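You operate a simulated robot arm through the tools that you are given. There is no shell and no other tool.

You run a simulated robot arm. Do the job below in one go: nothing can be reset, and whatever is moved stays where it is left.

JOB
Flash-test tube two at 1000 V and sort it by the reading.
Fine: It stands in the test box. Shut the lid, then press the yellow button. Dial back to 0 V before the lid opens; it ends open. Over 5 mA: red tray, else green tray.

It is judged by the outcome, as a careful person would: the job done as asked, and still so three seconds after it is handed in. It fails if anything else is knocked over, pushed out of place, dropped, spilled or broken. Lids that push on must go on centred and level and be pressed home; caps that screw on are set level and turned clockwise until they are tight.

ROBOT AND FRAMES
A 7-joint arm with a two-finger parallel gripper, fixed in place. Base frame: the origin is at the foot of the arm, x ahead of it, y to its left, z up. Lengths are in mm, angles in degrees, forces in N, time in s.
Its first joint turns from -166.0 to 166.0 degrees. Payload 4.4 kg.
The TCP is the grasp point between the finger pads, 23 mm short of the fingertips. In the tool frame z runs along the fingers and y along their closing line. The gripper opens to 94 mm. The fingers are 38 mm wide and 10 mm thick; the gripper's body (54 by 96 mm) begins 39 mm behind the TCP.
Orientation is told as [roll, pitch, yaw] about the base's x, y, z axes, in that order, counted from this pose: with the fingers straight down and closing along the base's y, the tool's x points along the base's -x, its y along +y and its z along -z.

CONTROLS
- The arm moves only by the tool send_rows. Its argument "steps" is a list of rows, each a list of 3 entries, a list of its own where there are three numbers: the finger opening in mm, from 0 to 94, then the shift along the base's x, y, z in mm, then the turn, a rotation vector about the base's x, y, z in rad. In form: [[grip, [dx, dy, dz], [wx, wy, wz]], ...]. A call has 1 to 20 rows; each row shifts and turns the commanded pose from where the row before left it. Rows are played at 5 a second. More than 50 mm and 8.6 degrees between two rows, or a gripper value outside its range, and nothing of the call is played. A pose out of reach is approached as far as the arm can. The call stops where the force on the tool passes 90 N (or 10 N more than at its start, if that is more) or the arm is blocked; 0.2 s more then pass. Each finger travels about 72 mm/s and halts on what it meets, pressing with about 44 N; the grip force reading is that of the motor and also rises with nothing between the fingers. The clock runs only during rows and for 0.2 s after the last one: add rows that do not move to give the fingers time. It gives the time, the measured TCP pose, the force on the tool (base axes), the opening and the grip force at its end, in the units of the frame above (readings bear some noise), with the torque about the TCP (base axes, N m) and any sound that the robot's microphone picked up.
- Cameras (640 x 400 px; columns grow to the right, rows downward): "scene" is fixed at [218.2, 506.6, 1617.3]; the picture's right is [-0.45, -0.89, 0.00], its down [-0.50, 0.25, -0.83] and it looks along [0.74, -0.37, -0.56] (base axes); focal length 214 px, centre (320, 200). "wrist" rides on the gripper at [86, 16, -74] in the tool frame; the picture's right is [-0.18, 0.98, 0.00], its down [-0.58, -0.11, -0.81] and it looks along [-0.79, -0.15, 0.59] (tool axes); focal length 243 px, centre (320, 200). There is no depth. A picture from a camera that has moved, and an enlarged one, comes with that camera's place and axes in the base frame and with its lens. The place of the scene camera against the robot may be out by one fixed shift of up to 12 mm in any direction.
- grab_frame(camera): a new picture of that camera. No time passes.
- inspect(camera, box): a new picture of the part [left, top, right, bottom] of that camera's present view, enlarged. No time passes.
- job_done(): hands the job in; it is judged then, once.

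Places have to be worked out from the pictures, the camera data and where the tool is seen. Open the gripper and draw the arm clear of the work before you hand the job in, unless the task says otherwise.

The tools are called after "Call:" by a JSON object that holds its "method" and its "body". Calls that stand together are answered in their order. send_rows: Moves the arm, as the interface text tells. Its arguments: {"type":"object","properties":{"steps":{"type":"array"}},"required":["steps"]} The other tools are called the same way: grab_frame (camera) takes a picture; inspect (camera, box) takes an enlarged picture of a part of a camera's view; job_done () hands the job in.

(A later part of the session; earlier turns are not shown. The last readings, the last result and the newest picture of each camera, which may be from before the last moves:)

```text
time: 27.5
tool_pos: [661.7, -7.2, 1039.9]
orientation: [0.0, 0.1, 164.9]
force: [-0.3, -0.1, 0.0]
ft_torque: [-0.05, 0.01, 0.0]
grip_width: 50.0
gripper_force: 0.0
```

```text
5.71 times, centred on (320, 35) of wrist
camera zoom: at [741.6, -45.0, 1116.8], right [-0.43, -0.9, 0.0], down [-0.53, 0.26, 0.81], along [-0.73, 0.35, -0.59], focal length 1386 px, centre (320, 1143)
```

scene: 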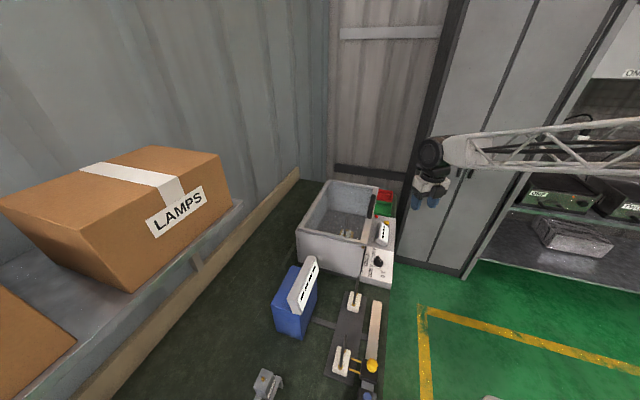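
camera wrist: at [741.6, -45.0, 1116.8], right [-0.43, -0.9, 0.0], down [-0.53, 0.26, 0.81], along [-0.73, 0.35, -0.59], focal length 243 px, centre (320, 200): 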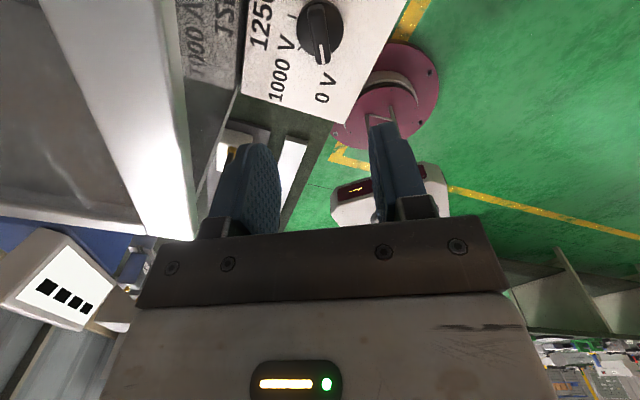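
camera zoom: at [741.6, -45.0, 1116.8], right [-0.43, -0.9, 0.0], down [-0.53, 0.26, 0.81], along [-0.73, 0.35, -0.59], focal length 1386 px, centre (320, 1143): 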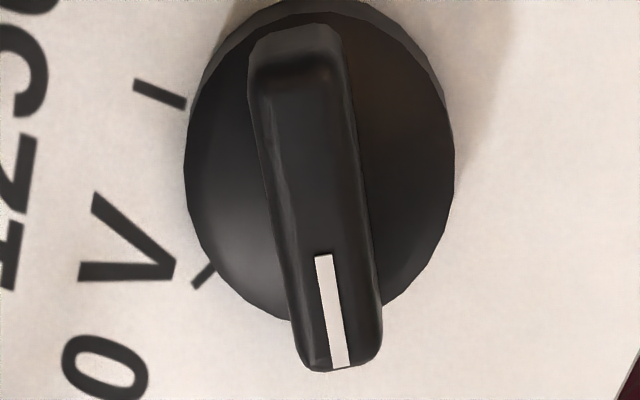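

Triangulation gives the knob centre at about (665.5,−7), knob top z≈890, console top z≈862, bar along 165°, which matches the tool. I descend in stages with the fingers open around the bar.

Call:
{"method": "send_rows", "body": {"steps": [[50, [1.5, 0.1, -30], [0, 0, 0]], [50, [1.5, 0.1, -30], [0, 0, 0]], [50, [0.3, 0, -30], [0, 0, 0]], [50, [0, 0, -20], [0, 0, 0]], [50, [0, 0, 0], [0, 0, 0]]]}}

Call:
{"method": "grab_frame", "body": {"camera": "wrist"}}

Call:
{"method": "inspect", "body": {"camera": "scene", "box": [320, 190, 420, 290]}}

```text
time: 28.7
tool_pos: [670.2, -4.8, 929.4]
orientation: [0.0, 0.1, 165.0]
force: [0.0, 0.4, 0.3]
ft_torque: [0.02, -0.01, 0.04]
grip_width: 49.8
gripper_force: 0.1
```

```text
taken
camera wrist: at [750.0, -43.4, 1005.8], right [-0.43, -0.9, 0.0], down [-0.53, 0.26, 0.81], along [-0.73, 0.35, -0.59], focal length 243 px, centre (320, 200)
```

wrist: 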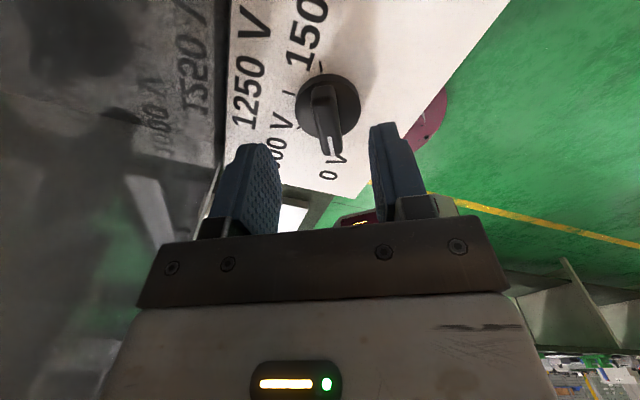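

```text
4.00 times, centred on (370, 240) of scene
camera zoom: at [218.2, 506.6, 1617.3], right [-0.45, -0.89, 0.0], down [-0.5, 0.25, -0.83], along [0.74, -0.37, -0.56], focal length 858 px, centre (120, 40)
```

zoom: 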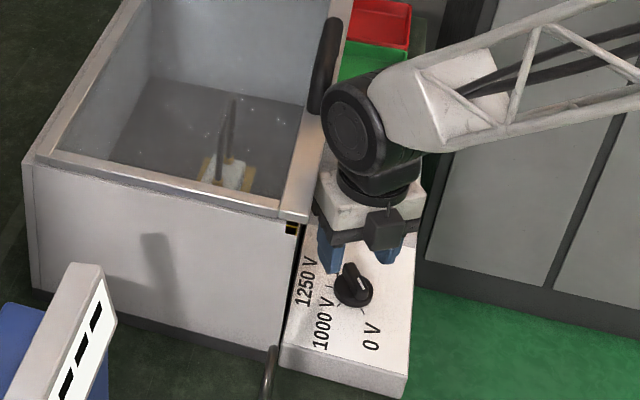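

The fingers straddle the knob with room on both sides. I let the arm settle and re-measure the offset.

Call:
{"method": "send_rows", "body": {"steps": [[50, [0, 0, 0], [0, 0, 0]], [50, [0, 0, 0], [0, 0, 0]]]}}

Call:
{"method": "inspect", "body": {"camera": "wrist", "box": [240, 50, 400, 180]}}

```text
time: 29.3
tool_pos: [669.5, -5.4, 929.3]
orientation: [0.0, -0.1, 164.9]
force: [0.3, 0.0, 0.3]
ft_torque: [0.03, 0.03, -0.02]
grip_width: 50.2
gripper_force: 0.1
```

```text
3.08 times, centred on (320, 115) of wrist
camera zoom: at [749.9, -43.4, 1006.0], right [-0.43, -0.9, 0.0], down [-0.53, 0.26, 0.81], along [-0.73, 0.35, -0.59], focal length 746 px, centre (320, 462)
```

zoom: 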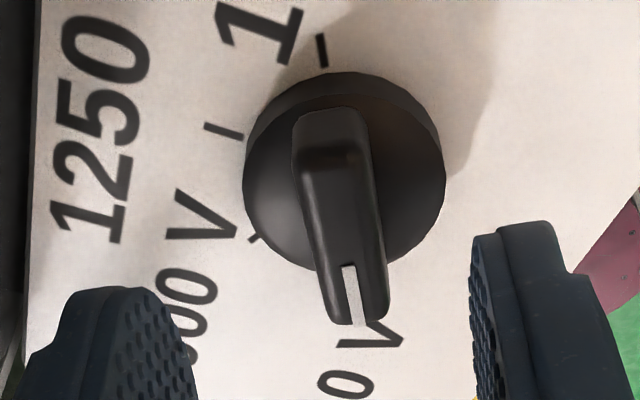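

The knob centre remains at about (665.5,−7) while the tool is at (670,−5.5). I correct by (−4,−1.5), descend to z≈897 and close on the bar.

Call:
{"method": "send_rows", "body": {"steps": [[50, [-4, -1.5, -12], [0, 0, 0]], [50, [0, 0, -12], [0, 0, 0]], [50, [0, 0, -8], [0, 0, 0]], [50, [0, 0, 0], [0, 0, 0]]]}}

Call:
{"method": "grab_frame", "body": {"camera": "wrist"}}

Call:
{"method": "inspect", "body": {"camera": "scene", "box": [320, 190, 420, 290]}}

```text
time: 30.3
tool_pos: [664.7, -7.2, 896.4]
orientation: [0.1, 0.0, 164.9]
force: [-0.1, -0.2, 0.5]
ft_torque: [-0.02, 0.0, -0.02]
grip_width: 49.8
gripper_force: 0.0
```

```text
taken
camera wrist: at [745.3, -46.0, 972.8], right [-0.43, -0.9, 0.0], down [-0.53, 0.26, 0.81], along [-0.73, 0.35, -0.59], focal length 243 px, centre (320, 200)
```

wrist: 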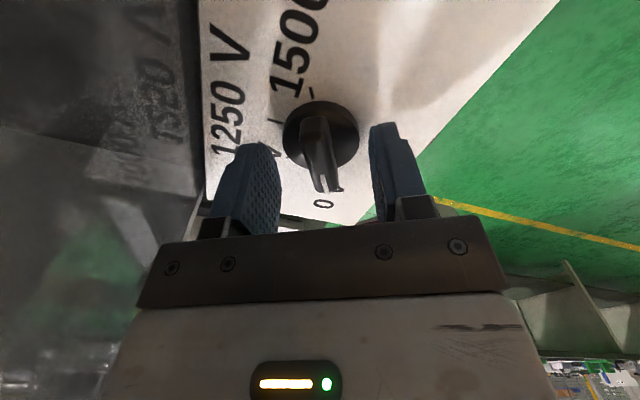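

```text
4.00 times, centred on (370, 240) of scene
camera zoom: at [218.2, 506.6, 1617.3], right [-0.45, -0.89, 0.0], down [-0.5, 0.25, -0.83], along [0.74, -0.37, -0.56], focal length 858 px, centre (120, 40)
```

zoom: 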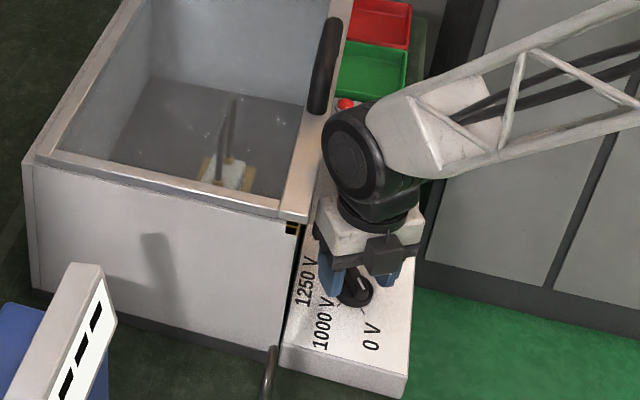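

The bar is centred between the pads. I close the fingers on it.

Call:
{"method": "send_rows", "body": {"steps": [[30, [0, 0, 0], [0, 0, 0]], [20, [0, 0, 0], [0, 0, 0]], [0, [0, 0, 0], [0, 0, 0]], [0, [0, 0, 0], [0, 0, 0]], [0, [0, 0, 0], [0, 0, 0]]]}}

Call:
{"method": "inspect", "body": {"camera": "wrist", "box": [240, 80, 400, 220]}}

```text
time: 31.5
tool_pos: [664.2, -7.7, 896.0]
orientation: [0.1, 0.0, 164.9]
force: [-3.6, -13.9, 1.8]
ft_torque: [-0.23, 0.09, 0.03]
grip_width: 13.6
gripper_force: 44.9
```

```text
2.86 times, centred on (320, 150) of wrist
camera zoom: at [745.2, -46.4, 972.7], right [-0.43, -0.9, 0.0], down [-0.53, 0.26, 0.81], along [-0.73, 0.35, -0.59], focal length 693 px, centre (320, 343)
```

zoom: 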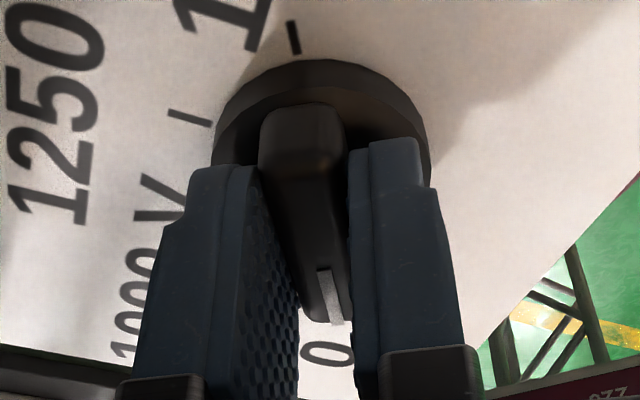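

Gripped at 13.6 mm with about 14 N side load; I ease the tool 1 mm to relieve it and begin the clockwise turn.

Call:
{"method": "send_rows", "body": {"steps": [[0, [-0.3, -1.0, 0], [0, 0, 0]], [0, [0, 0, 0], [0, 0, -0.1309]], [0, [0, 0, 0], [0, 0, -0.1309]], [0, [0, 0, 0], [0, 0, 0]]]}}

Call:
{"method": "inspect", "body": {"camera": "wrist", "box": [240, 80, 400, 220]}}

```text
time: 32.5
tool_pos: [663.4, -8.6, 896.4]
orientation: [0.0, 0.0, 149.8]
force: [24.2, -5.9, -26.1]
ft_torque: [-0.18, -0.36, -0.01]
grip_width: 14.1
gripper_force: 45.3
```

```text
2.86 times, centred on (320, 150) of wrist
camera zoom: at [732.0, -65.5, 973.4], right [-0.65, -0.76, 0.0], down [-0.45, 0.39, 0.81], along [-0.61, 0.53, -0.59], focal length 693 px, centre (320, 343)
```

zoom: 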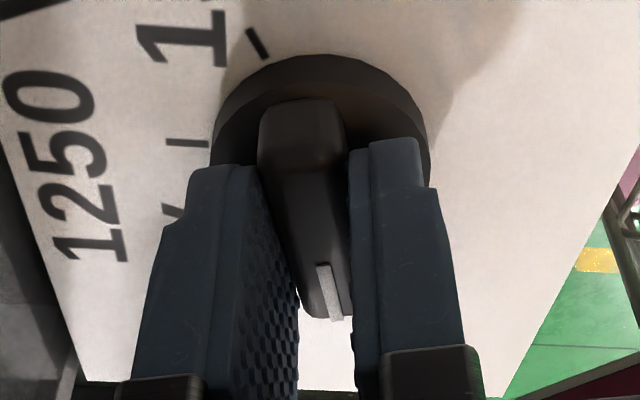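

The knob turns with the grip. I nudge +x to relieve the side load and continue turning.

Call:
{"method": "send_rows", "body": {"steps": [[0, [1.2, 0, -0.5], [0, 0, 0]], [0, [0.3, 0, 0], [0, 0, -0.1309]], [0, [0, 0, 0], [0, 0, -0.1309]], [0, [0, 0, 0], [0, 0, -0.1309]], [0, [0, 0, 0], [0, 0, 0]]]}}

Call:
{"method": "inspect", "body": {"camera": "wrist", "box": [240, 80, 400, 220]}}

Call:
{"method": "inspect", "body": {"camera": "scene", "box": [320, 190, 420, 290]}}

```text
time: 33.7
tool_pos: [664.5, -7.2, 896.4]
orientation: [0.0, 0.0, 127.4]
force: [-3.5, 5.3, -10.8]
ft_torque: [0.86, 0.68, 0.01]
grip_width: 13.8
gripper_force: 45.1
```

```text
2.86 times, centred on (320, 150) of wrist
camera zoom: at [705.0, -86.5, 973.4], right [-0.89, -0.45, 0.0], down [-0.27, 0.53, 0.81], along [-0.36, 0.72, -0.59], focal length 693 px, centre (320, 343)
```

zoom: 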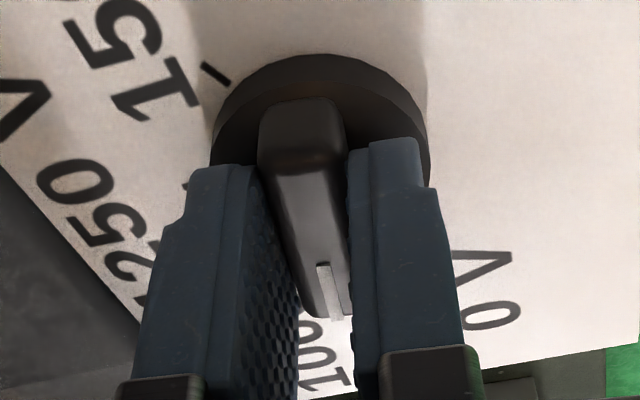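

```text
4.00 times, centred on (370, 240) of scene
camera zoom: at [218.2, 506.6, 1617.3], right [-0.45, -0.89, 0.0], down [-0.5, 0.25, -0.83], along [0.74, -0.37, -0.56], focal length 858 px, centre (120, 40)
```

zoom: 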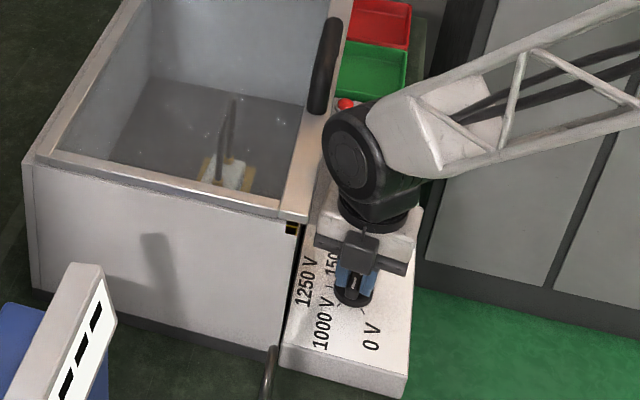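

Forces are low and the knob is at about 127°. I turn the last ~22.5° to bring the pointer to the 1000 V tick.

Call:
{"method": "send_rows", "body": {"steps": [[0, [0, 0, 0], [0, 0, -0.1309]], [0, [0, 0, 0], [0, 0, -0.1309]], [0, [0, 0, 0], [0, 0, -0.1309]], [0, [0, 0, 0], [0, 0, 0]], [0, [0, 0, 0], [0, 0, 0]]]}}

Call:
{"method": "inspect", "body": {"camera": "wrist", "box": [240, 80, 400, 220]}}

Call:
{"method": "inspect", "body": {"camera": "scene", "box": [340, 220, 410, 290]}}

```text
time: 34.9
tool_pos: [664.1, -8.0, 897.7]
orientation: [0.1, 0.1, 104.9]
force: [-27.3, 14.4, -5.2]
ft_torque: [0.52, 0.48, -0.04]
grip_width: 13.9
gripper_force: 44.8
```

```text
2.86 times, centred on (320, 150) of wrist
camera zoom: at [672.1, -95.6, 973.4], right [-1.0, -0.07, 0.0], down [-0.04, 0.59, 0.81], along [-0.06, 0.8, -0.59], focal length 693 px, centre (320, 343)
```

zoom: 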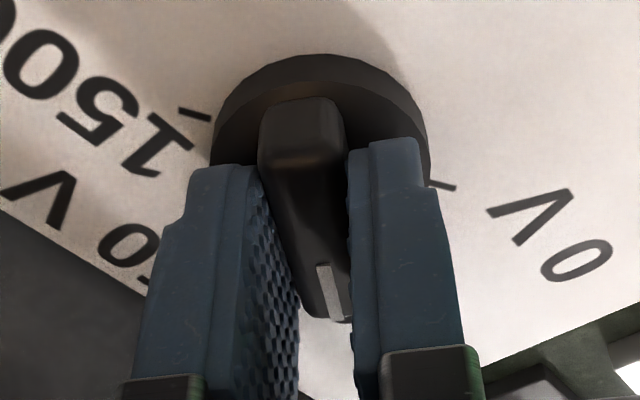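

```text
5.71 times, centred on (375, 255) of scene
camera zoom: at [218.2, 506.6, 1617.3], right [-0.45, -0.89, 0.0], down [-0.5, 0.25, -0.83], along [0.74, -0.37, -0.56], focal length 1226 px, centre (6, -114)
```

zoom: 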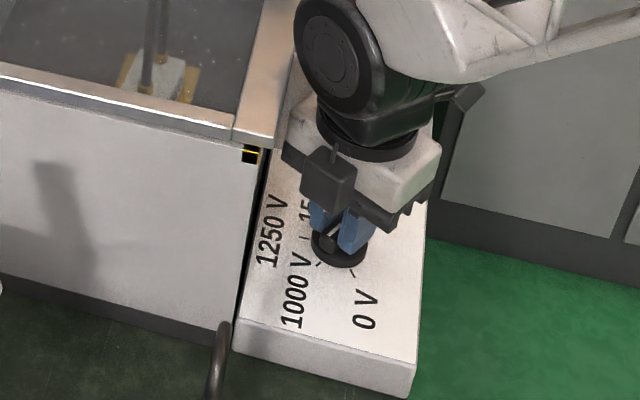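

Pointer should be at 1000 V. I relieve the side load slightly, open the fingers and rise to verify.

Call:
{"method": "send_rows", "body": {"steps": [[0, [-0.8, 0.3, 0], [0, 0, 0]], [30, [0, 0, 0], [0, 0, 0]], [50, [0, 0, 0], [0, 0, 0]], [50, [0, 0, 0], [0, 0, 0]], [50, [0, 0, 15], [0, 0, 0]], [50, [0, 0, 30], [0, 0, 0]], [50, [0, 0, 40], [0, 0, 0]], [50, [0, 0, 40], [0, 0, 0]], [50, [0, 0, 0], [0, 0, 0]]]}}

Call:
{"method": "grab_frame", "body": {"camera": "wrist"}}

Call:
{"method": "inspect", "body": {"camera": "scene", "box": [340, 220, 410, 290]}}

Call:
{"method": "inspect", "body": {"camera": "wrist", "box": [260, 0, 380, 80]}}

```text
time: 36.9
tool_pos: [661.7, -7.9, 1023.7]
orientation: [-0.1, 0.0, 104.9]
force: [0.1, 0.6, 0.5]
ft_torque: [-0.01, -0.01, 0.02]
grip_width: 49.9
gripper_force: 0.0
```

```text
taken
camera wrist: at [670.3, -95.3, 1099.9], right [-1.0, -0.08, 0.0], down [-0.04, 0.59, 0.81], along [-0.06, 0.8, -0.59], focal length 243 px, centre (320, 200)
```

wrist: 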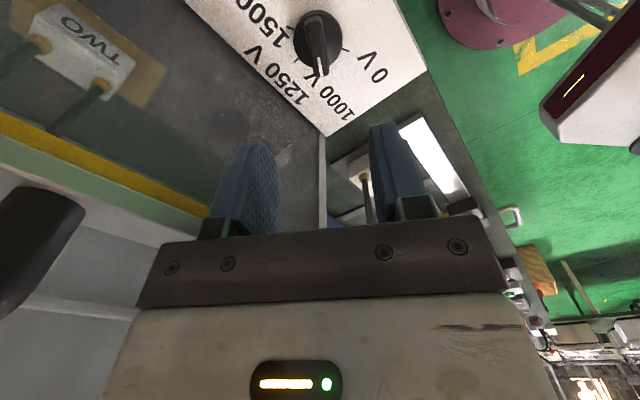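

```text
5.71 times, centred on (375, 255) of scene
camera zoom: at [218.2, 506.6, 1617.3], right [-0.45, -0.89, 0.0], down [-0.5, 0.25, -0.83], along [0.74, -0.37, -0.56], focal length 1226 px, centre (6, -114)
```

zoom: 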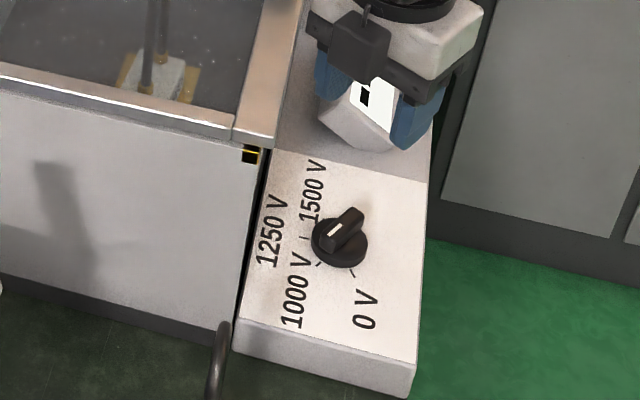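

```text
5.00 times, centred on (320, 40) of wrist
camera zoom: at [670.3, -95.3, 1099.9], right [-1.0, -0.08, 0.0], down [-0.04, 0.59, 0.81], along [-0.06, 0.8, -0.59], focal length 1213 px, centre (320, 1000)
```

zoom: 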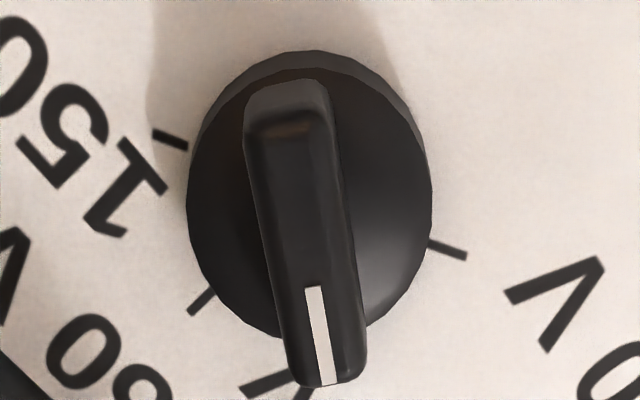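

The pointer now sits on 1000 V with the lid shut. I raise, close the fingers and travel along the console to above the yellow button.

Call:
{"method": "send_rows", "body": {"steps": [[50, [0, 0, 35], [0, 0, 0]], [30, [0, 0, 35], [0, 0, 0]], [0, [27.6, -30.1, 0], [0, 0, 0]], [0, [27.6, -30.1, 0], [0, 0, 0]], [0, [27.6, -30.1, 0], [0, 0, 0]], [0, [27.6, -30.1, 0], [0, 0, 0]], [0, [27.6, -30.1, 0], [0, 0, 0]], [0, [27.6, -30.1, 0], [0, 0, 0]], [0, [27.6, -30.1, 0], [0, 0, 0]], [0, [0, 0, 0], [0, 0, 0]], [0, [0, 0, 0], [0, 0, 0]]]}}

Call:
{"method": "grab_frame", "body": {"camera": "wrist"}}

Call:
{"method": "inspect", "body": {"camera": "scene", "box": [320, 160, 440, 290]}}

```text
time: 39.3
tool_pos: [862.2, -218.9, 1091.4]
orientation: [0.0, 0.1, 104.9]
force: [-0.4, 0.5, -0.3]
ft_torque: [0.0, -0.01, -0.03]
grip_width: 0.0
gripper_force: 42.6
```

```text
taken
camera wrist: at [869.9, -307.4, 1167.5], right [-1.0, -0.08, 0.0], down [-0.05, 0.59, 0.81], along [-0.06, 0.8, -0.59], focal length 243 px, centre (320, 200)
```

wrist: 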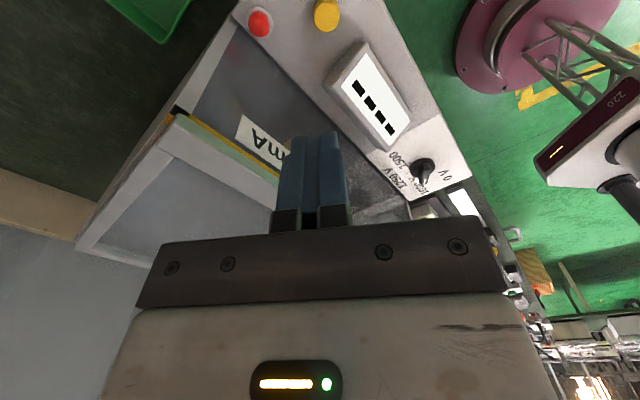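

```text
3.08 times, centred on (380, 225) of scene
camera zoom: at [218.2, 506.6, 1617.3], right [-0.45, -0.89, 0.0], down [-0.5, 0.25, -0.83], along [0.74, -0.37, -0.56], focal length 660 px, centre (135, 123)
```

zoom: 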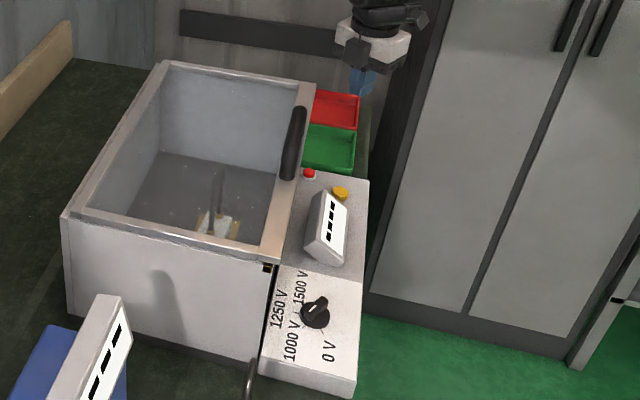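

I zoom on the button area to fix its position relative to the display block.

Call:
{"method": "inspect", "body": {"camera": "wrist", "box": [230, 0, 430, 150]}}

```text
2.67 times, centred on (330, 75) of wrist
camera zoom: at [869.9, -307.4, 1167.5], right [-1.0, -0.08, 0.0], down [-0.05, 0.59, 0.81], along [-0.06, 0.8, -0.59], focal length 647 px, centre (293, 533)
```

zoom: 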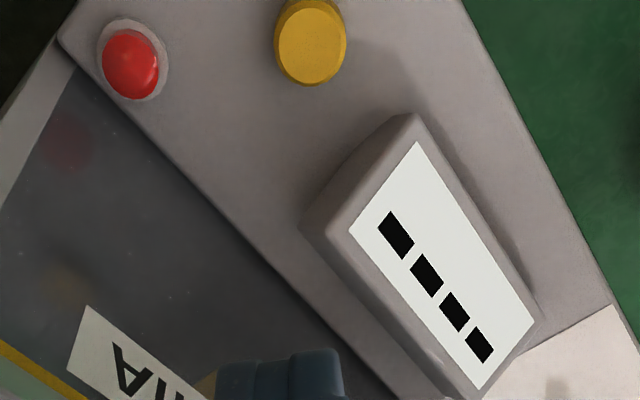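

Yellow button centre works out to (855.5,−218), top z≈868, and the display block stays 39 mm away with its top near z≈903. I align and descend to just above the button.

Call:
{"method": "send_rows", "body": {"steps": [[0, [-3.6, 0.8, -35], [0, 0, 0]], [0, [-3.6, 0.7, -35], [0, 0, 0]], [0, [0, 0, -35], [0, 0, 0]], [0, [0, 0, -35], [0, 0, 0]], [0, [0, 0, -30], [0, 0, 0]], [0, [0, 0, 0], [0, 0, 0]], [0, [0, 0, 0], [0, 0, 0]]]}}

Call:
{"method": "grab_frame", "body": {"camera": "wrist"}}

Call:
{"method": "inspect", "body": {"camera": "scene", "box": [340, 170, 420, 250]}}

```text
time: 40.9
tool_pos: [850.3, -214.6, 922.1]
orientation: [0.0, -0.1, 104.9]
force: [0.0, -0.3, 0.3]
ft_torque: [0.0, -0.05, -0.02]
grip_width: 0.0
gripper_force: 42.0
```

```text
taken
camera wrist: at [857.5, -303.3, 997.1], right [-1.0, -0.08, 0.0], down [-0.05, 0.59, 0.81], along [-0.06, 0.8, -0.59], focal length 243 px, centre (320, 200)
```

wrist: 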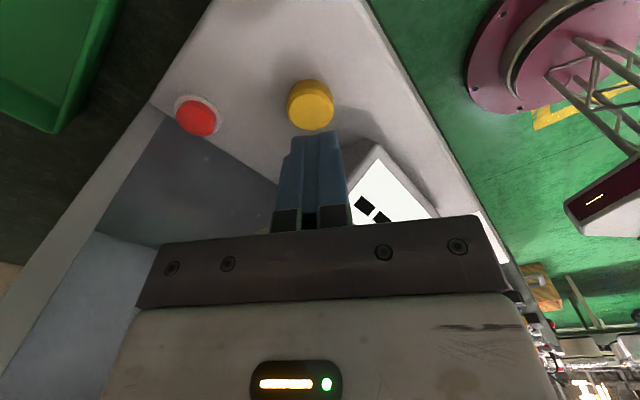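

```text
5.00 times, centred on (380, 210) of scene
camera zoom: at [218.2, 506.6, 1617.3], right [-0.45, -0.89, 0.0], down [-0.5, 0.25, -0.83], along [0.74, -0.37, -0.56], focal length 1072 px, centre (20, 150)
```

zoom: 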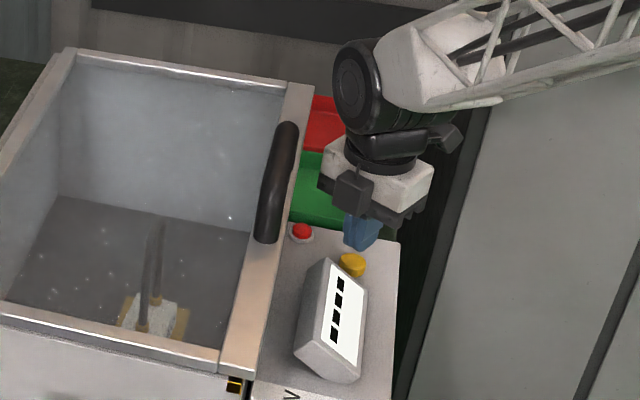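

The tool ended about 5 mm off the target. I zoom to measure the button against the fingertip before pressing.

Call:
{"method": "inspect", "body": {"camera": "wrist", "box": [250, 60, 390, 160]}}

```text
4.00 times, centred on (320, 110) of wrist
camera zoom: at [857.5, -303.3, 997.1], right [-1.0, -0.08, 0.0], down [-0.05, 0.59, 0.81], along [-0.06, 0.8, -0.59], focal length 970 px, centre (320, 560)
```

zoom: 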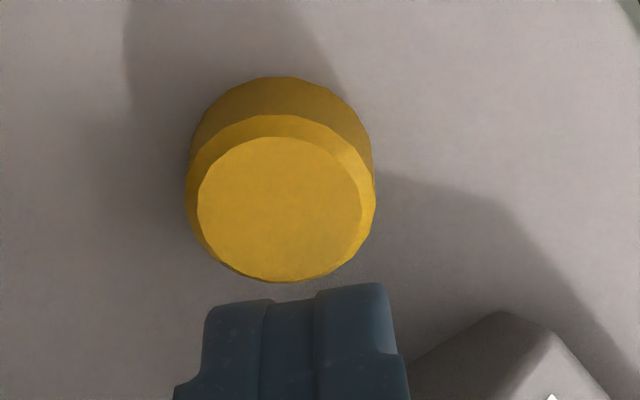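

Button top centre is (856.9,−218), z≈870. I shift (+6,−3) and come down to about 6 mm above it.

Call:
{"method": "send_rows", "body": {"steps": [[0, [3, -1.5, 0], [0, 0, 0]], [0, [3, -1.5, -8], [0, 0, 0]], [0, [0, 0, -8], [0, 0, 0]], [0, [0, 0, -4], [0, 0, 0]], [0, [0, 0, 0], [0, 0, 0]], [0, [0, 0, 0], [0, 0, 0]]]}}

Call:
{"method": "inspect", "body": {"camera": "wrist", "box": [250, 60, 390, 160]}}

Call:
{"method": "inspect", "body": {"camera": "scene", "box": [350, 180, 410, 250]}}

```text
time: 42.3
tool_pos: [855.5, -220.1, 902.7]
orientation: [0.0, -0.1, 104.9]
force: [0.3, -0.5, 0.2]
ft_torque: [0.0, -0.01, 0.0]
grip_width: 0.3
gripper_force: 42.7
```

```text
4.00 times, centred on (320, 110) of wrist
camera zoom: at [863.4, -308.0, 978.8], right [-1.0, -0.08, 0.0], down [-0.05, 0.59, 0.81], along [-0.06, 0.8, -0.59], focal length 970 px, centre (320, 560)
```

zoom: 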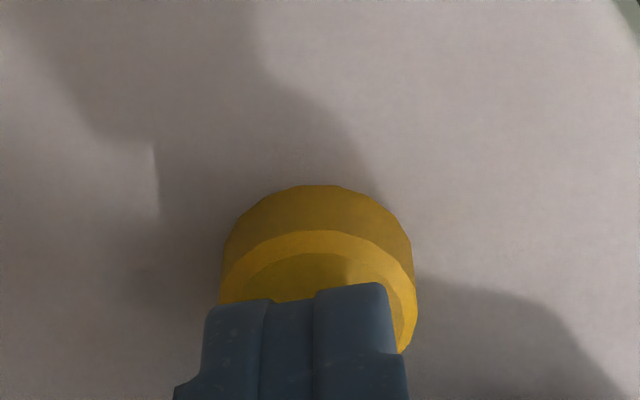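

```text
5.71 times, centred on (380, 215) of scene
camera zoom: at [218.2, 506.6, 1617.3], right [-0.45, -0.89, 0.0], down [-0.5, 0.25, -0.83], along [0.74, -0.37, -0.56], focal length 1226 px, centre (-23, 114)
```

zoom: 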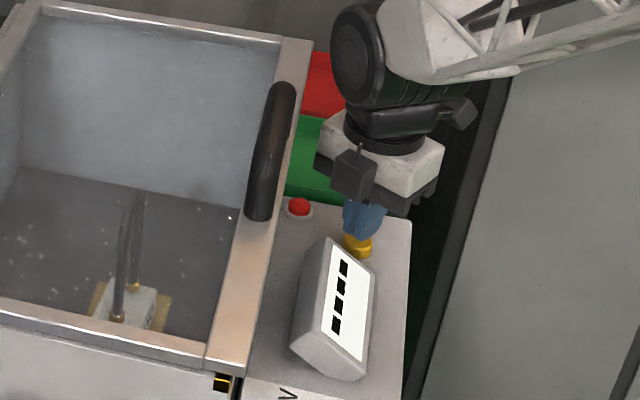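

Aligned over the button, fingertips ~10 mm above. I press down gently in small steps.

Call:
{"method": "send_rows", "body": {"steps": [[0, [0, 0, -4], [0, 0, 0]], [0, [0, 0, -4], [0, 0, 0]], [0, [0, 0, -2], [0, 0, 0]], [0, [0, 0, -2], [0, 0, 0]], [0, [0, 0, 0], [0, 0, 0]]]}}

Call:
{"method": "inspect", "body": {"camera": "scene", "box": [350, 180, 410, 250]}}

```text
time: 43.5
tool_pos: [855.1, -220.2, 891.0]
orientation: [0.0, 0.0, 104.8]
force: [-1.3, 0.7, 2.4]
ft_torque: [0.03, 0.0, -0.01]
grip_width: 0.3
gripper_force: 42.1
heard: click
```

```text
5.71 times, centred on (380, 215) of scene
camera zoom: at [218.2, 506.6, 1617.3], right [-0.45, -0.89, 0.0], down [-0.5, 0.25, -0.83], along [0.74, -0.37, -0.56], focal length 1226 px, centre (-23, 114)
```

zoom: 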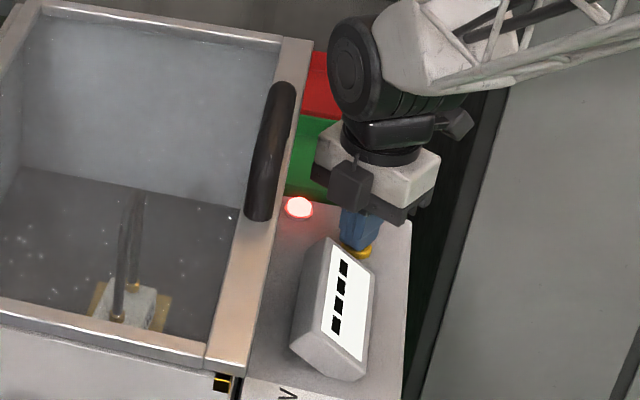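

Click heard and the red lamp lit: the test is running. I hold the button and wait for the reading.

Call:
{"method": "send_rows", "body": {"steps": [[0, [0, 0, 0], [0, 0, 0]], [0, [0, 0, 0], [0, 0, 0]], [0, [0, 0, 0], [0, 0, 0]], [0, [0, 0, 0], [0, 0, 0]], [0, [0, 0, 0], [0, 0, 0]]]}}

Call:
{"method": "inspect", "body": {"camera": "scene", "box": [350, 180, 410, 250]}}

```text
time: 44.7
tool_pos: [854.7, -219.3, 889.5]
orientation: [0.0, 0.0, 104.9]
force: [0.3, 0.2, 2.0]
ft_torque: [0.01, 0.03, -0.01]
grip_width: 0.2
gripper_force: 42.4
```

```text
5.71 times, centred on (380, 215) of scene
camera zoom: at [218.2, 506.6, 1617.3], right [-0.45, -0.89, 0.0], down [-0.5, 0.25, -0.83], along [0.74, -0.37, -0.56], focal length 1226 px, centre (-23, 114)
```

zoom: 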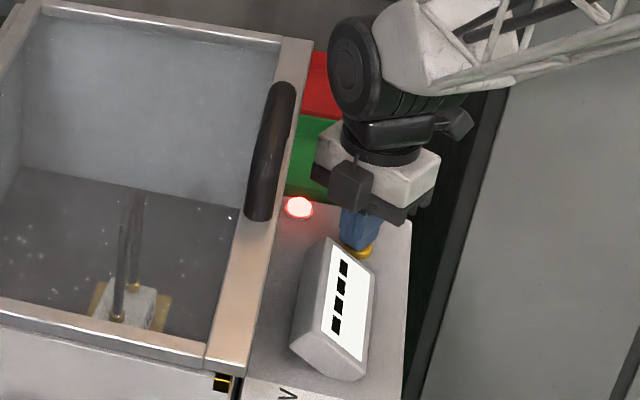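

The lamp stays lit but the display still shows dashes. I keep holding a few seconds more.

Call:
{"method": "send_rows", "body": {"steps": [[0, [0, 0, 0], [0, 0, 0]], [0, [0, 0, 0], [0, 0, 0]], [0, [0, 0, 0], [0, 0, 0]], [0, [0, 0, 0], [0, 0, 0]], [0, [0, 0, 0], [0, 0, 0]], [0, [0, 0, 0], [0, 0, 0]], [0, [0, 0, 0], [0, 0, 0]], [0, [0, 0, 0], [0, 0, 0]], [0, [0, 0, 0], [0, 0, 0]], [0, [0, 0, 0], [0, 0, 0]]]}}

Call:
{"method": "inspect", "body": {"camera": "scene", "box": [350, 180, 410, 250]}}

Call:
{"method": "grab_frame", "body": {"camera": "wrist"}}

```text
time: 46.9
tool_pos: [855.2, -219.8, 890.1]
orientation: [0.0, 0.1, 105.0]
force: [0.3, 0.6, 3.0]
ft_torque: [-0.01, 0.0, 0.0]
grip_width: 0.1
gripper_force: 42.1
```

```text
5.71 times, centred on (380, 215) of scene
camera zoom: at [218.2, 506.6, 1617.3], right [-0.45, -0.89, 0.0], down [-0.5, 0.25, -0.83], along [0.74, -0.37, -0.56], focal length 1226 px, centre (-23, 114)
```

zoom: 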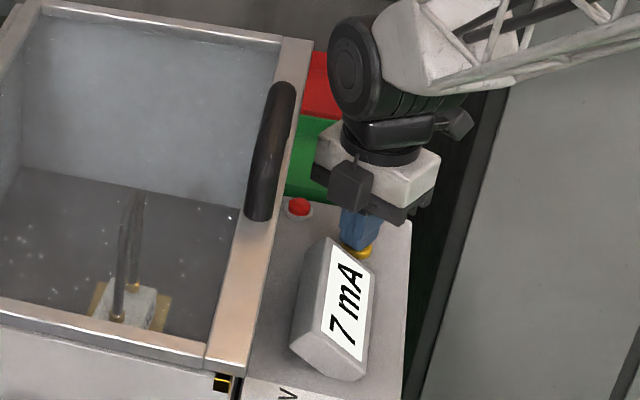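

```text
taken
camera wrist: at [864.1, -307.4, 966.7], right [-1.0, -0.08, 0.0], down [-0.05, 0.59, 0.81], along [-0.06, 0.8, -0.59], focal length 243 px, centre (320, 200)
```

wrist: 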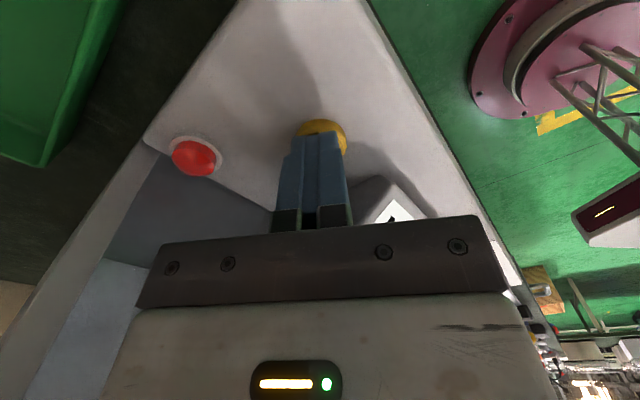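

The display now reads "7 mA" and the lamp has gone out. I zoom to make sure of the figure.

Call:
{"method": "inspect", "body": {"camera": "scene", "box": [370, 215, 400, 250]}}

Call:
{"method": "inspect", "body": {"camera": "scene", "box": [350, 240, 400, 290]}}

```text
11.43 times, centred on (385, 232) of scene
camera zoom: at [218.2, 506.6, 1617.3], right [-0.45, -0.89, 0.0], down [-0.5, 0.25, -0.83], along [0.74, -0.37, -0.56], focal length 2451 px, centre (-423, -171)
```

zoom: 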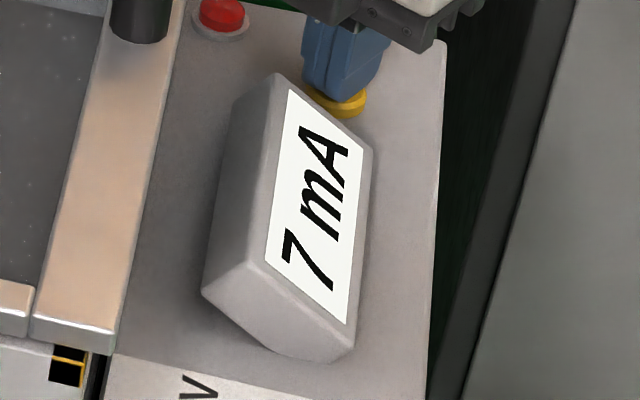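

```text
8.00 times, centred on (375, 265) of scene
camera zoom: at [218.2, 506.6, 1617.3], right [-0.45, -0.89, 0.0], down [-0.5, 0.25, -0.83], along [0.74, -0.37, -0.56], focal length 1716 px, centre (-120, -320)
```

zoom: 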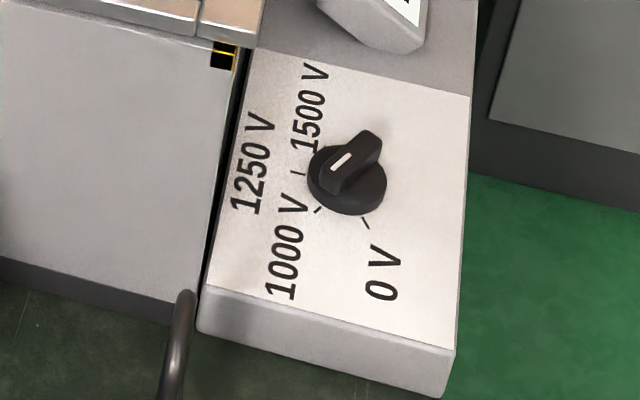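

Reading is 7 mA at 1000 V, over 5 mA, so it is the red tray. Now I lift off the button and return above the dial, opening the fingers on the way, to turn it back to 0 V.

Call:
{"method": "send_rows", "body": {"steps": [[0, [0, 0, 20], [0, 0, 0]], [0, [0, 0, 45], [0, 0, 0]], [0, [0, 0, 45], [0, 0, 0]], [0, [0, 0, 45], [0, 0, 0]], [0, [0, 0, 45], [0, 0, 0]], [20, [-27.1, 30.3, 0], [0, 0, 0]], [50, [-27.1, 30.3, 0], [0, 0, 0]], [50, [-27.1, 30.3, 0], [0, 0, 0]], [50, [-27.1, 30.3, 0], [0, 0, 0]], [50, [-27.1, 30.3, 0], [0, 0, 0]], [50, [-27.1, 30.3, 0], [0, 0, 0]], [50, [-27.1, 30.3, 0], [0, 0, 0]], [50, [0, 0, -45], [0, 0, 0]], [50, [0, 0, -45], [0, 0, 0]], [50, [0, 0, -40], [0, 0, 0]], [50, [0, 0, 0], [0, 0, 0]], [50, [0, 0, 0], [0, 0, 0]]]}}

Call:
{"method": "grab_frame", "body": {"camera": "wrist"}}

Call:
{"method": "inspect", "body": {"camera": "wrist", "box": [240, 40, 400, 170]}}

```text
time: 50.5
tool_pos: [666.9, -9.8, 957.6]
orientation: [0.0, 0.0, 105.0]
force: [-0.5, -0.8, 0.0]
ft_torque: [0.0, 0.0, 0.03]
grip_width: 49.8
gripper_force: 0.1
```

```text
taken
camera wrist: at [676.0, -97.4, 1034.0], right [-1.0, -0.07, 0.0], down [-0.04, 0.59, 0.81], along [-0.06, 0.8, -0.59], focal length 243 px, centre (320, 200)
```

wrist: 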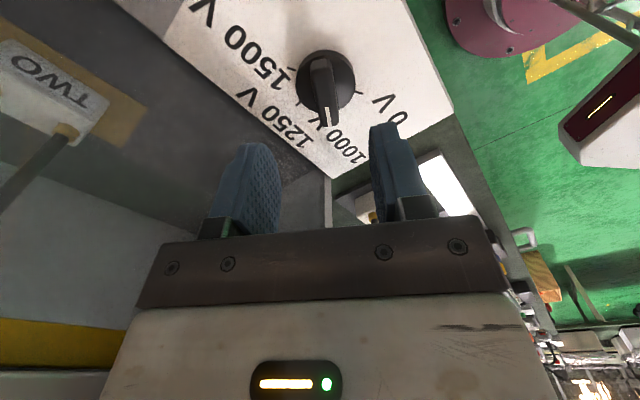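

```text
3.08 times, centred on (320, 105) of wrist
camera zoom: at [676.0, -97.4, 1034.0], right [-1.0, -0.07, 0.0], down [-0.04, 0.59, 0.81], along [-0.06, 0.8, -0.59], focal length 746 px, centre (320, 492)
```

zoom: 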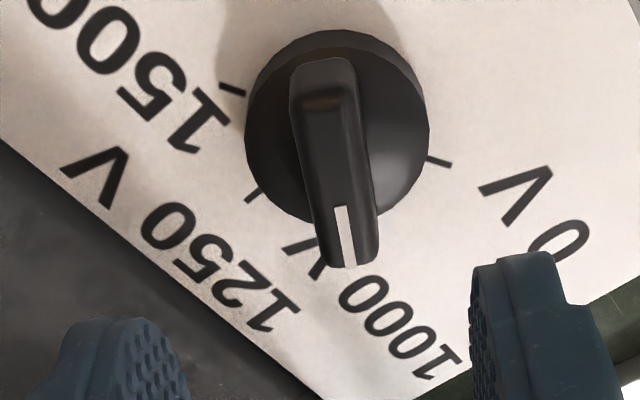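

Knob centre is still at (665.2,−8); the tool is about (2.5,−2) off. I correct, descend onto the bar and close.

Call:
{"method": "send_rows", "body": {"steps": [[50, [-1.2, 1, -20], [0, 0, 0]], [50, [-1.2, 1, -20], [0, 0, 0]], [50, [0, 0, -20], [0, 0, 0]], [50, [0, 0, 0], [0, 0, 0]], [50, [0, 0, 0], [0, 0, 0]]]}}

Call:
{"method": "inspect", "body": {"camera": "wrist", "box": [240, 80, 400, 220]}}

```text
time: 51.7
tool_pos: [664.7, -5.0, 899.8]
orientation: [0.0, 0.0, 104.9]
force: [0.3, 0.0, -1.0]
ft_torque: [0.01, 0.03, 0.03]
grip_width: 49.7
gripper_force: 0.0
```

```text
2.86 times, centred on (320, 150) of wrist
camera zoom: at [672.5, -93.3, 976.2], right [-1.0, -0.08, 0.0], down [-0.05, 0.59, 0.81], along [-0.06, 0.8, -0.59], focal length 693 px, centre (320, 343)
```

zoom: 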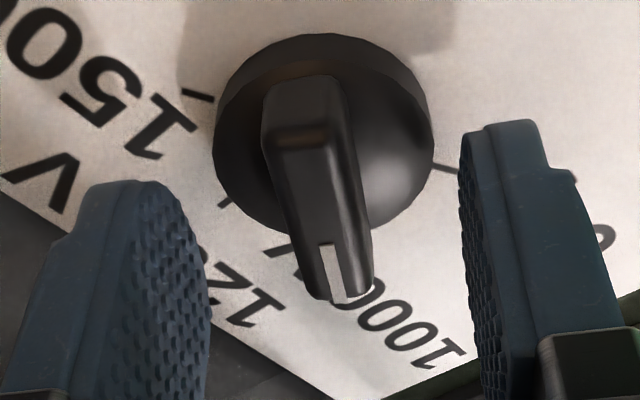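

I trim 2.5 mm in y and 3 mm down, then close on the bar.

Call:
{"method": "send_rows", "body": {"steps": [[50, [0.5, -2.5, -3], [0, 0, 0]], [50, [0, 0, 0], [0, 0, 0]], [30, [0, 0, 0], [0, 0, 0]], [15, [0, 0, 0], [0, 0, 0]], [0, [0, 0, 0], [0, 0, 0]], [0, [0, 0, 0], [0, 0, 0]], [0, [0, 0, 0], [0, 0, 0]]]}}

Call:
{"method": "inspect", "body": {"camera": "wrist", "box": [240, 80, 400, 220]}}

```text
time: 53.3
tool_pos: [664.8, -7.9, 898.7]
orientation: [0.0, -0.1, 104.9]
force: [-21.0, -6.8, 7.4]
ft_torque: [0.06, 0.39, -0.02]
grip_width: 13.9
gripper_force: 45.0
```

```text
2.86 times, centred on (320, 150) of wrist
camera zoom: at [672.1, -95.6, 973.6], right [-1.0, -0.07, 0.0], down [-0.04, 0.59, 0.81], along [-0.06, 0.8, -0.59], focal length 693 px, centre (320, 343)
```

zoom: 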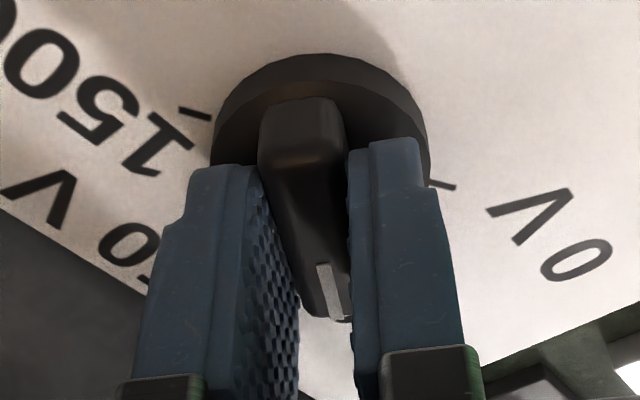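

Gripped again. I relieve the side load and turn the first half back counter-clockwise.

Call:
{"method": "send_rows", "body": {"steps": [[0, [-0.9, -0.2, 0], [0, 0, 0]], [0, [0, 0, 0], [0, 0, 0.1309]], [0, [0, 0, 0], [0, 0, 0.1309]], [0, [0, 0, 0], [0, 0, 0.1309]], [0, [0, 0, 0], [0, 0, 0]]]}}

```text
time: 54.5
tool_pos: [662.9, -7.2, 896.3]
orientation: [-0.1, 0.0, 127.5]
force: [-20.6, 6.8, 5.3]
ft_torque: [-0.56, -0.11, 0.03]
grip_width: 13.7
gripper_force: 45.0
```

Turning well with ~20 N side load. I continue to the 0 V tick.

Call:
{"method": "send_rows", "body": {"steps": [[0, [-0.6, 0.2, 0], [0, 0, 0]], [0, [0, 0, 0], [0, 0, 0.1309]], [0, [0, 0, 0], [0, 0, 0.1309]], [0, [0, 0, 0], [0, 0, 0.1309]], [0, [0, 0, 0], [0, 0, 0]]]}}

Call:
{"method": "inspect", "body": {"camera": "wrist", "box": [240, 80, 400, 220]}}

```text
time: 55.7
tool_pos: [664.6, -8.0, 897.9]
orientation: [0.0, 0.1, 149.9]
force: [25.6, -7.6, -21.7]
ft_torque: [-0.46, -0.79, -0.03]
grip_width: 13.9
gripper_force: 44.5
```

```text
2.86 times, centred on (320, 150) of wrist
camera zoom: at [732.0, -65.3, 973.7], right [-0.65, -0.76, 0.0], down [-0.45, 0.39, 0.81], along [-0.61, 0.53, -0.59], focal length 693 px, centre (320, 343)
```

zoom: 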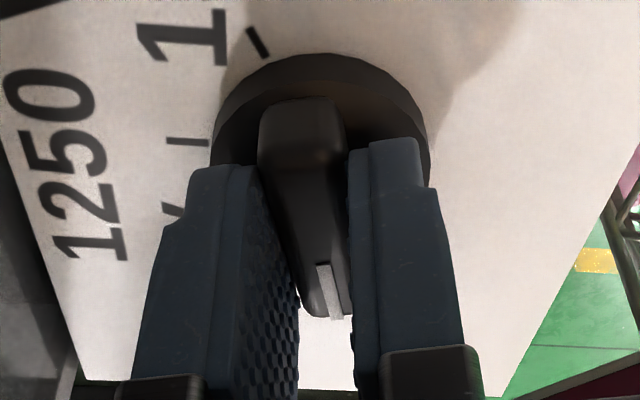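

The knob is at about 150°. I relieve slightly toward +x and turn the last 15° to 0 V.

Call:
{"method": "send_rows", "body": {"steps": [[0, [0.9, -0.2, -0.3], [0, 0, 0]], [0, [0, 0, 0], [0, 0, 0.1309]], [0, [0, 0, 0], [0, 0, 0.1309]], [0, [0, 0, 0], [0, 0, 0]], [0, [0, 0, 0], [0, 0, 0]]]}}

Call:
{"method": "inspect", "body": {"camera": "wrist", "box": [240, 80, 400, 220]}}

```text
time: 56.9
tool_pos: [663.4, -7.9, 897.2]
orientation: [-0.1, 0.0, 164.9]
force: [-31.5, -2.8, 22.2]
ft_torque: [-0.11, 0.61, 0.01]
grip_width: 13.9
gripper_force: 45.0
```

```text
2.86 times, centred on (320, 150) of wrist
camera zoom: at [745.1, -46.3, 973.2], right [-0.43, -0.9, 0.0], down [-0.53, 0.26, 0.81], along [-0.73, 0.35, -0.59], focal length 693 px, centre (320, 343)
```

zoom: 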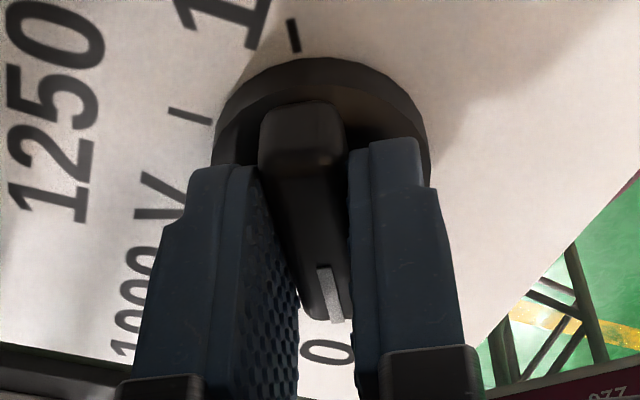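

This matches the view at the initial 0 V grip. I ease the load, release and rise, then verify the pointer.

Call:
{"method": "send_rows", "body": {"steps": [[0, [-1, 0, 0.5], [0, 0, 0]], [25, [0, 0, 0], [0, 0, 0]], [50, [0, 0, 0], [0, 0, 0]], [50, [0, 0, 0], [0, 0, 0]], [50, [0, 0, 20], [0, 0, 0]], [50, [0, 0, 35], [0, 0, 0]], [50, [0, 0, 45], [0, 0, 0]], [50, [0, 0, 45], [0, 0, 0]], [50, [0, 0, 45], [0, 0, 0]], [50, [0, 0, 0], [0, 0, 0]], [50, [0, 0, 0], [0, 0, 0]]]}}

Call:
{"method": "grab_frame", "body": {"camera": "wrist"}}

Call:
{"method": "inspect", "body": {"camera": "scene", "box": [335, 200, 405, 290]}}

```text
time: 59.3
tool_pos: [667.5, -6.7, 1084.6]
orientation: [0.0, -0.1, 164.8]
force: [0.2, 0.4, 0.2]
ft_torque: [-0.01, 0.01, 0.0]
grip_width: 50.0
gripper_force: 0.0
```

```text
taken
camera wrist: at [748.2, -45.3, 1161.0], right [-0.43, -0.9, 0.0], down [-0.53, 0.26, 0.81], along [-0.73, 0.35, -0.59], focal length 243 px, centre (320, 200)
```

wrist: 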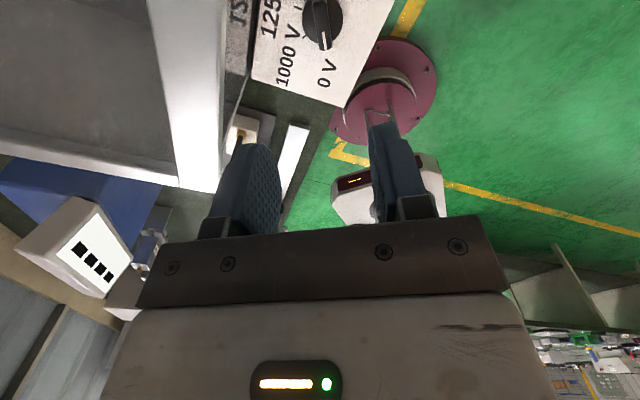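

```text
4.44 times, centred on (370, 245) of scene
camera zoom: at [218.2, 506.6, 1617.3], right [-0.45, -0.89, 0.0], down [-0.5, 0.25, -0.83], along [0.74, -0.37, -0.56], focal length 953 px, centre (98, 0)
```

zoom: 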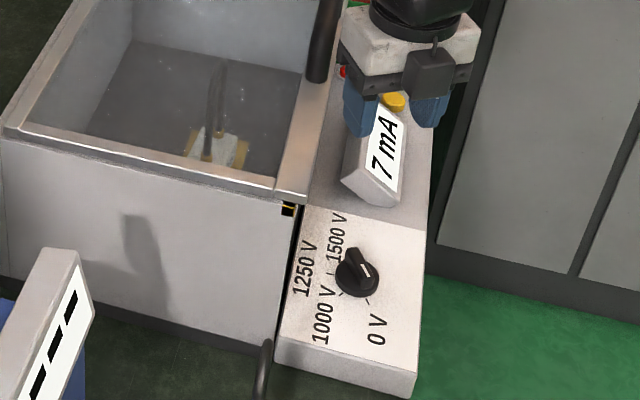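

The dial is back at 0 V and the display holds 7 mA. Next I raise, turn the tool to 135° so the fingers close across the lid handle, and move above the handle (about (785,−27,1080)) to look.

Call:
{"method": "send_rows", "body": {"steps": [[50, [0, 0, 40], [0, 0, 0]], [60, [0, 0, 40], [0, 0, -0.104]], [60, [0, 0, 45], [0, 0, -0.104]], [60, [29, -5, 10], [0, 0, -0.104]], [60, [29, -5, 0], [0, 0, -0.104]], [60, [29, -5, 0], [0, 0, -0.104]], [60, [29, -5, 0], [0, 0, 0]], [60, [0, 0, 0], [0, 0, 0]], [60, [0, 0, 0], [0, 0, 0]]]}}

Call:
{"method": "grab_frame", "body": {"camera": "wrist"}}

Call:
{"method": "inspect", "body": {"camera": "wrist", "box": [220, 0, 420, 140]}}

Call:
{"method": "inspect", "body": {"camera": "scene", "box": [320, 140, 410, 240]}}

```text
time: 61.3
tool_pos: [778.1, -26.4, 1223.2]
orientation: [0.0, 0.2, 135.1]
force: [1.1, -0.8, -0.3]
ft_torque: [0.01, 0.0, 0.01]
grip_width: 59.8
gripper_force: 0.0
```

```text
taken
camera wrist: at [829.3, -100.2, 1299.1], right [-0.82, -0.57, 0.0], down [-0.34, 0.49, 0.81], along [-0.46, 0.66, -0.59], focal length 243 px, centre (320, 200)
```

wrist: 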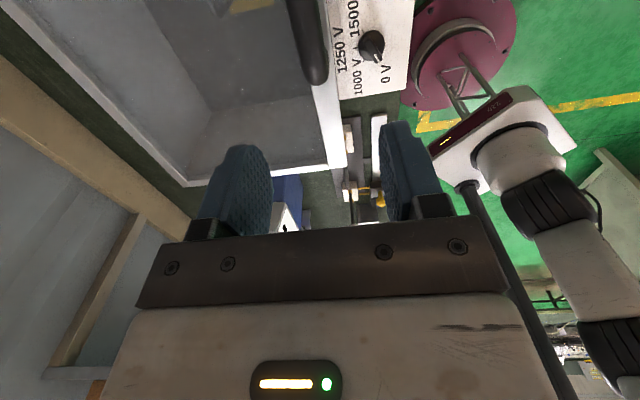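

```text
2.86 times, centred on (320, 70) of wrist
camera zoom: at [829.3, -100.2, 1299.1], right [-0.82, -0.57, 0.0], down [-0.34, 0.49, 0.81], along [-0.46, 0.66, -0.59], focal length 693 px, centre (320, 571)
```

zoom: 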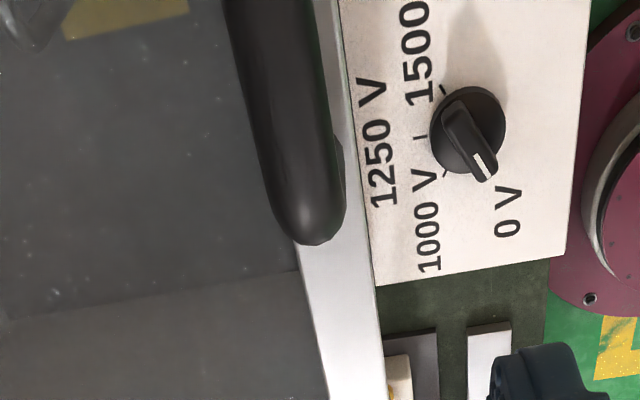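

```text
4.00 times, centred on (365, 190) of scene
camera zoom: at [218.2, 506.6, 1617.3], right [-0.45, -0.89, 0.0], down [-0.5, 0.25, -0.83], along [0.74, -0.37, -0.56], focal length 858 px, centre (140, 240)
```

zoom: 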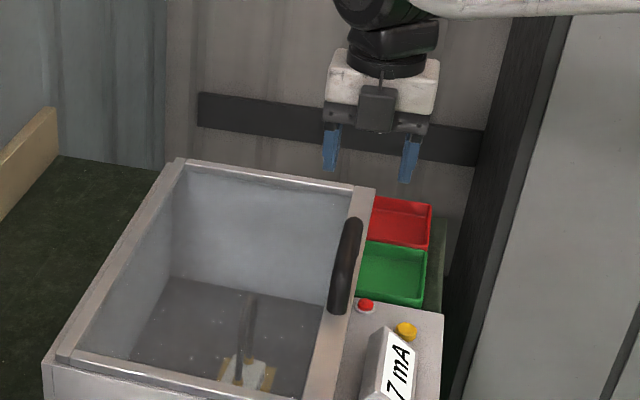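

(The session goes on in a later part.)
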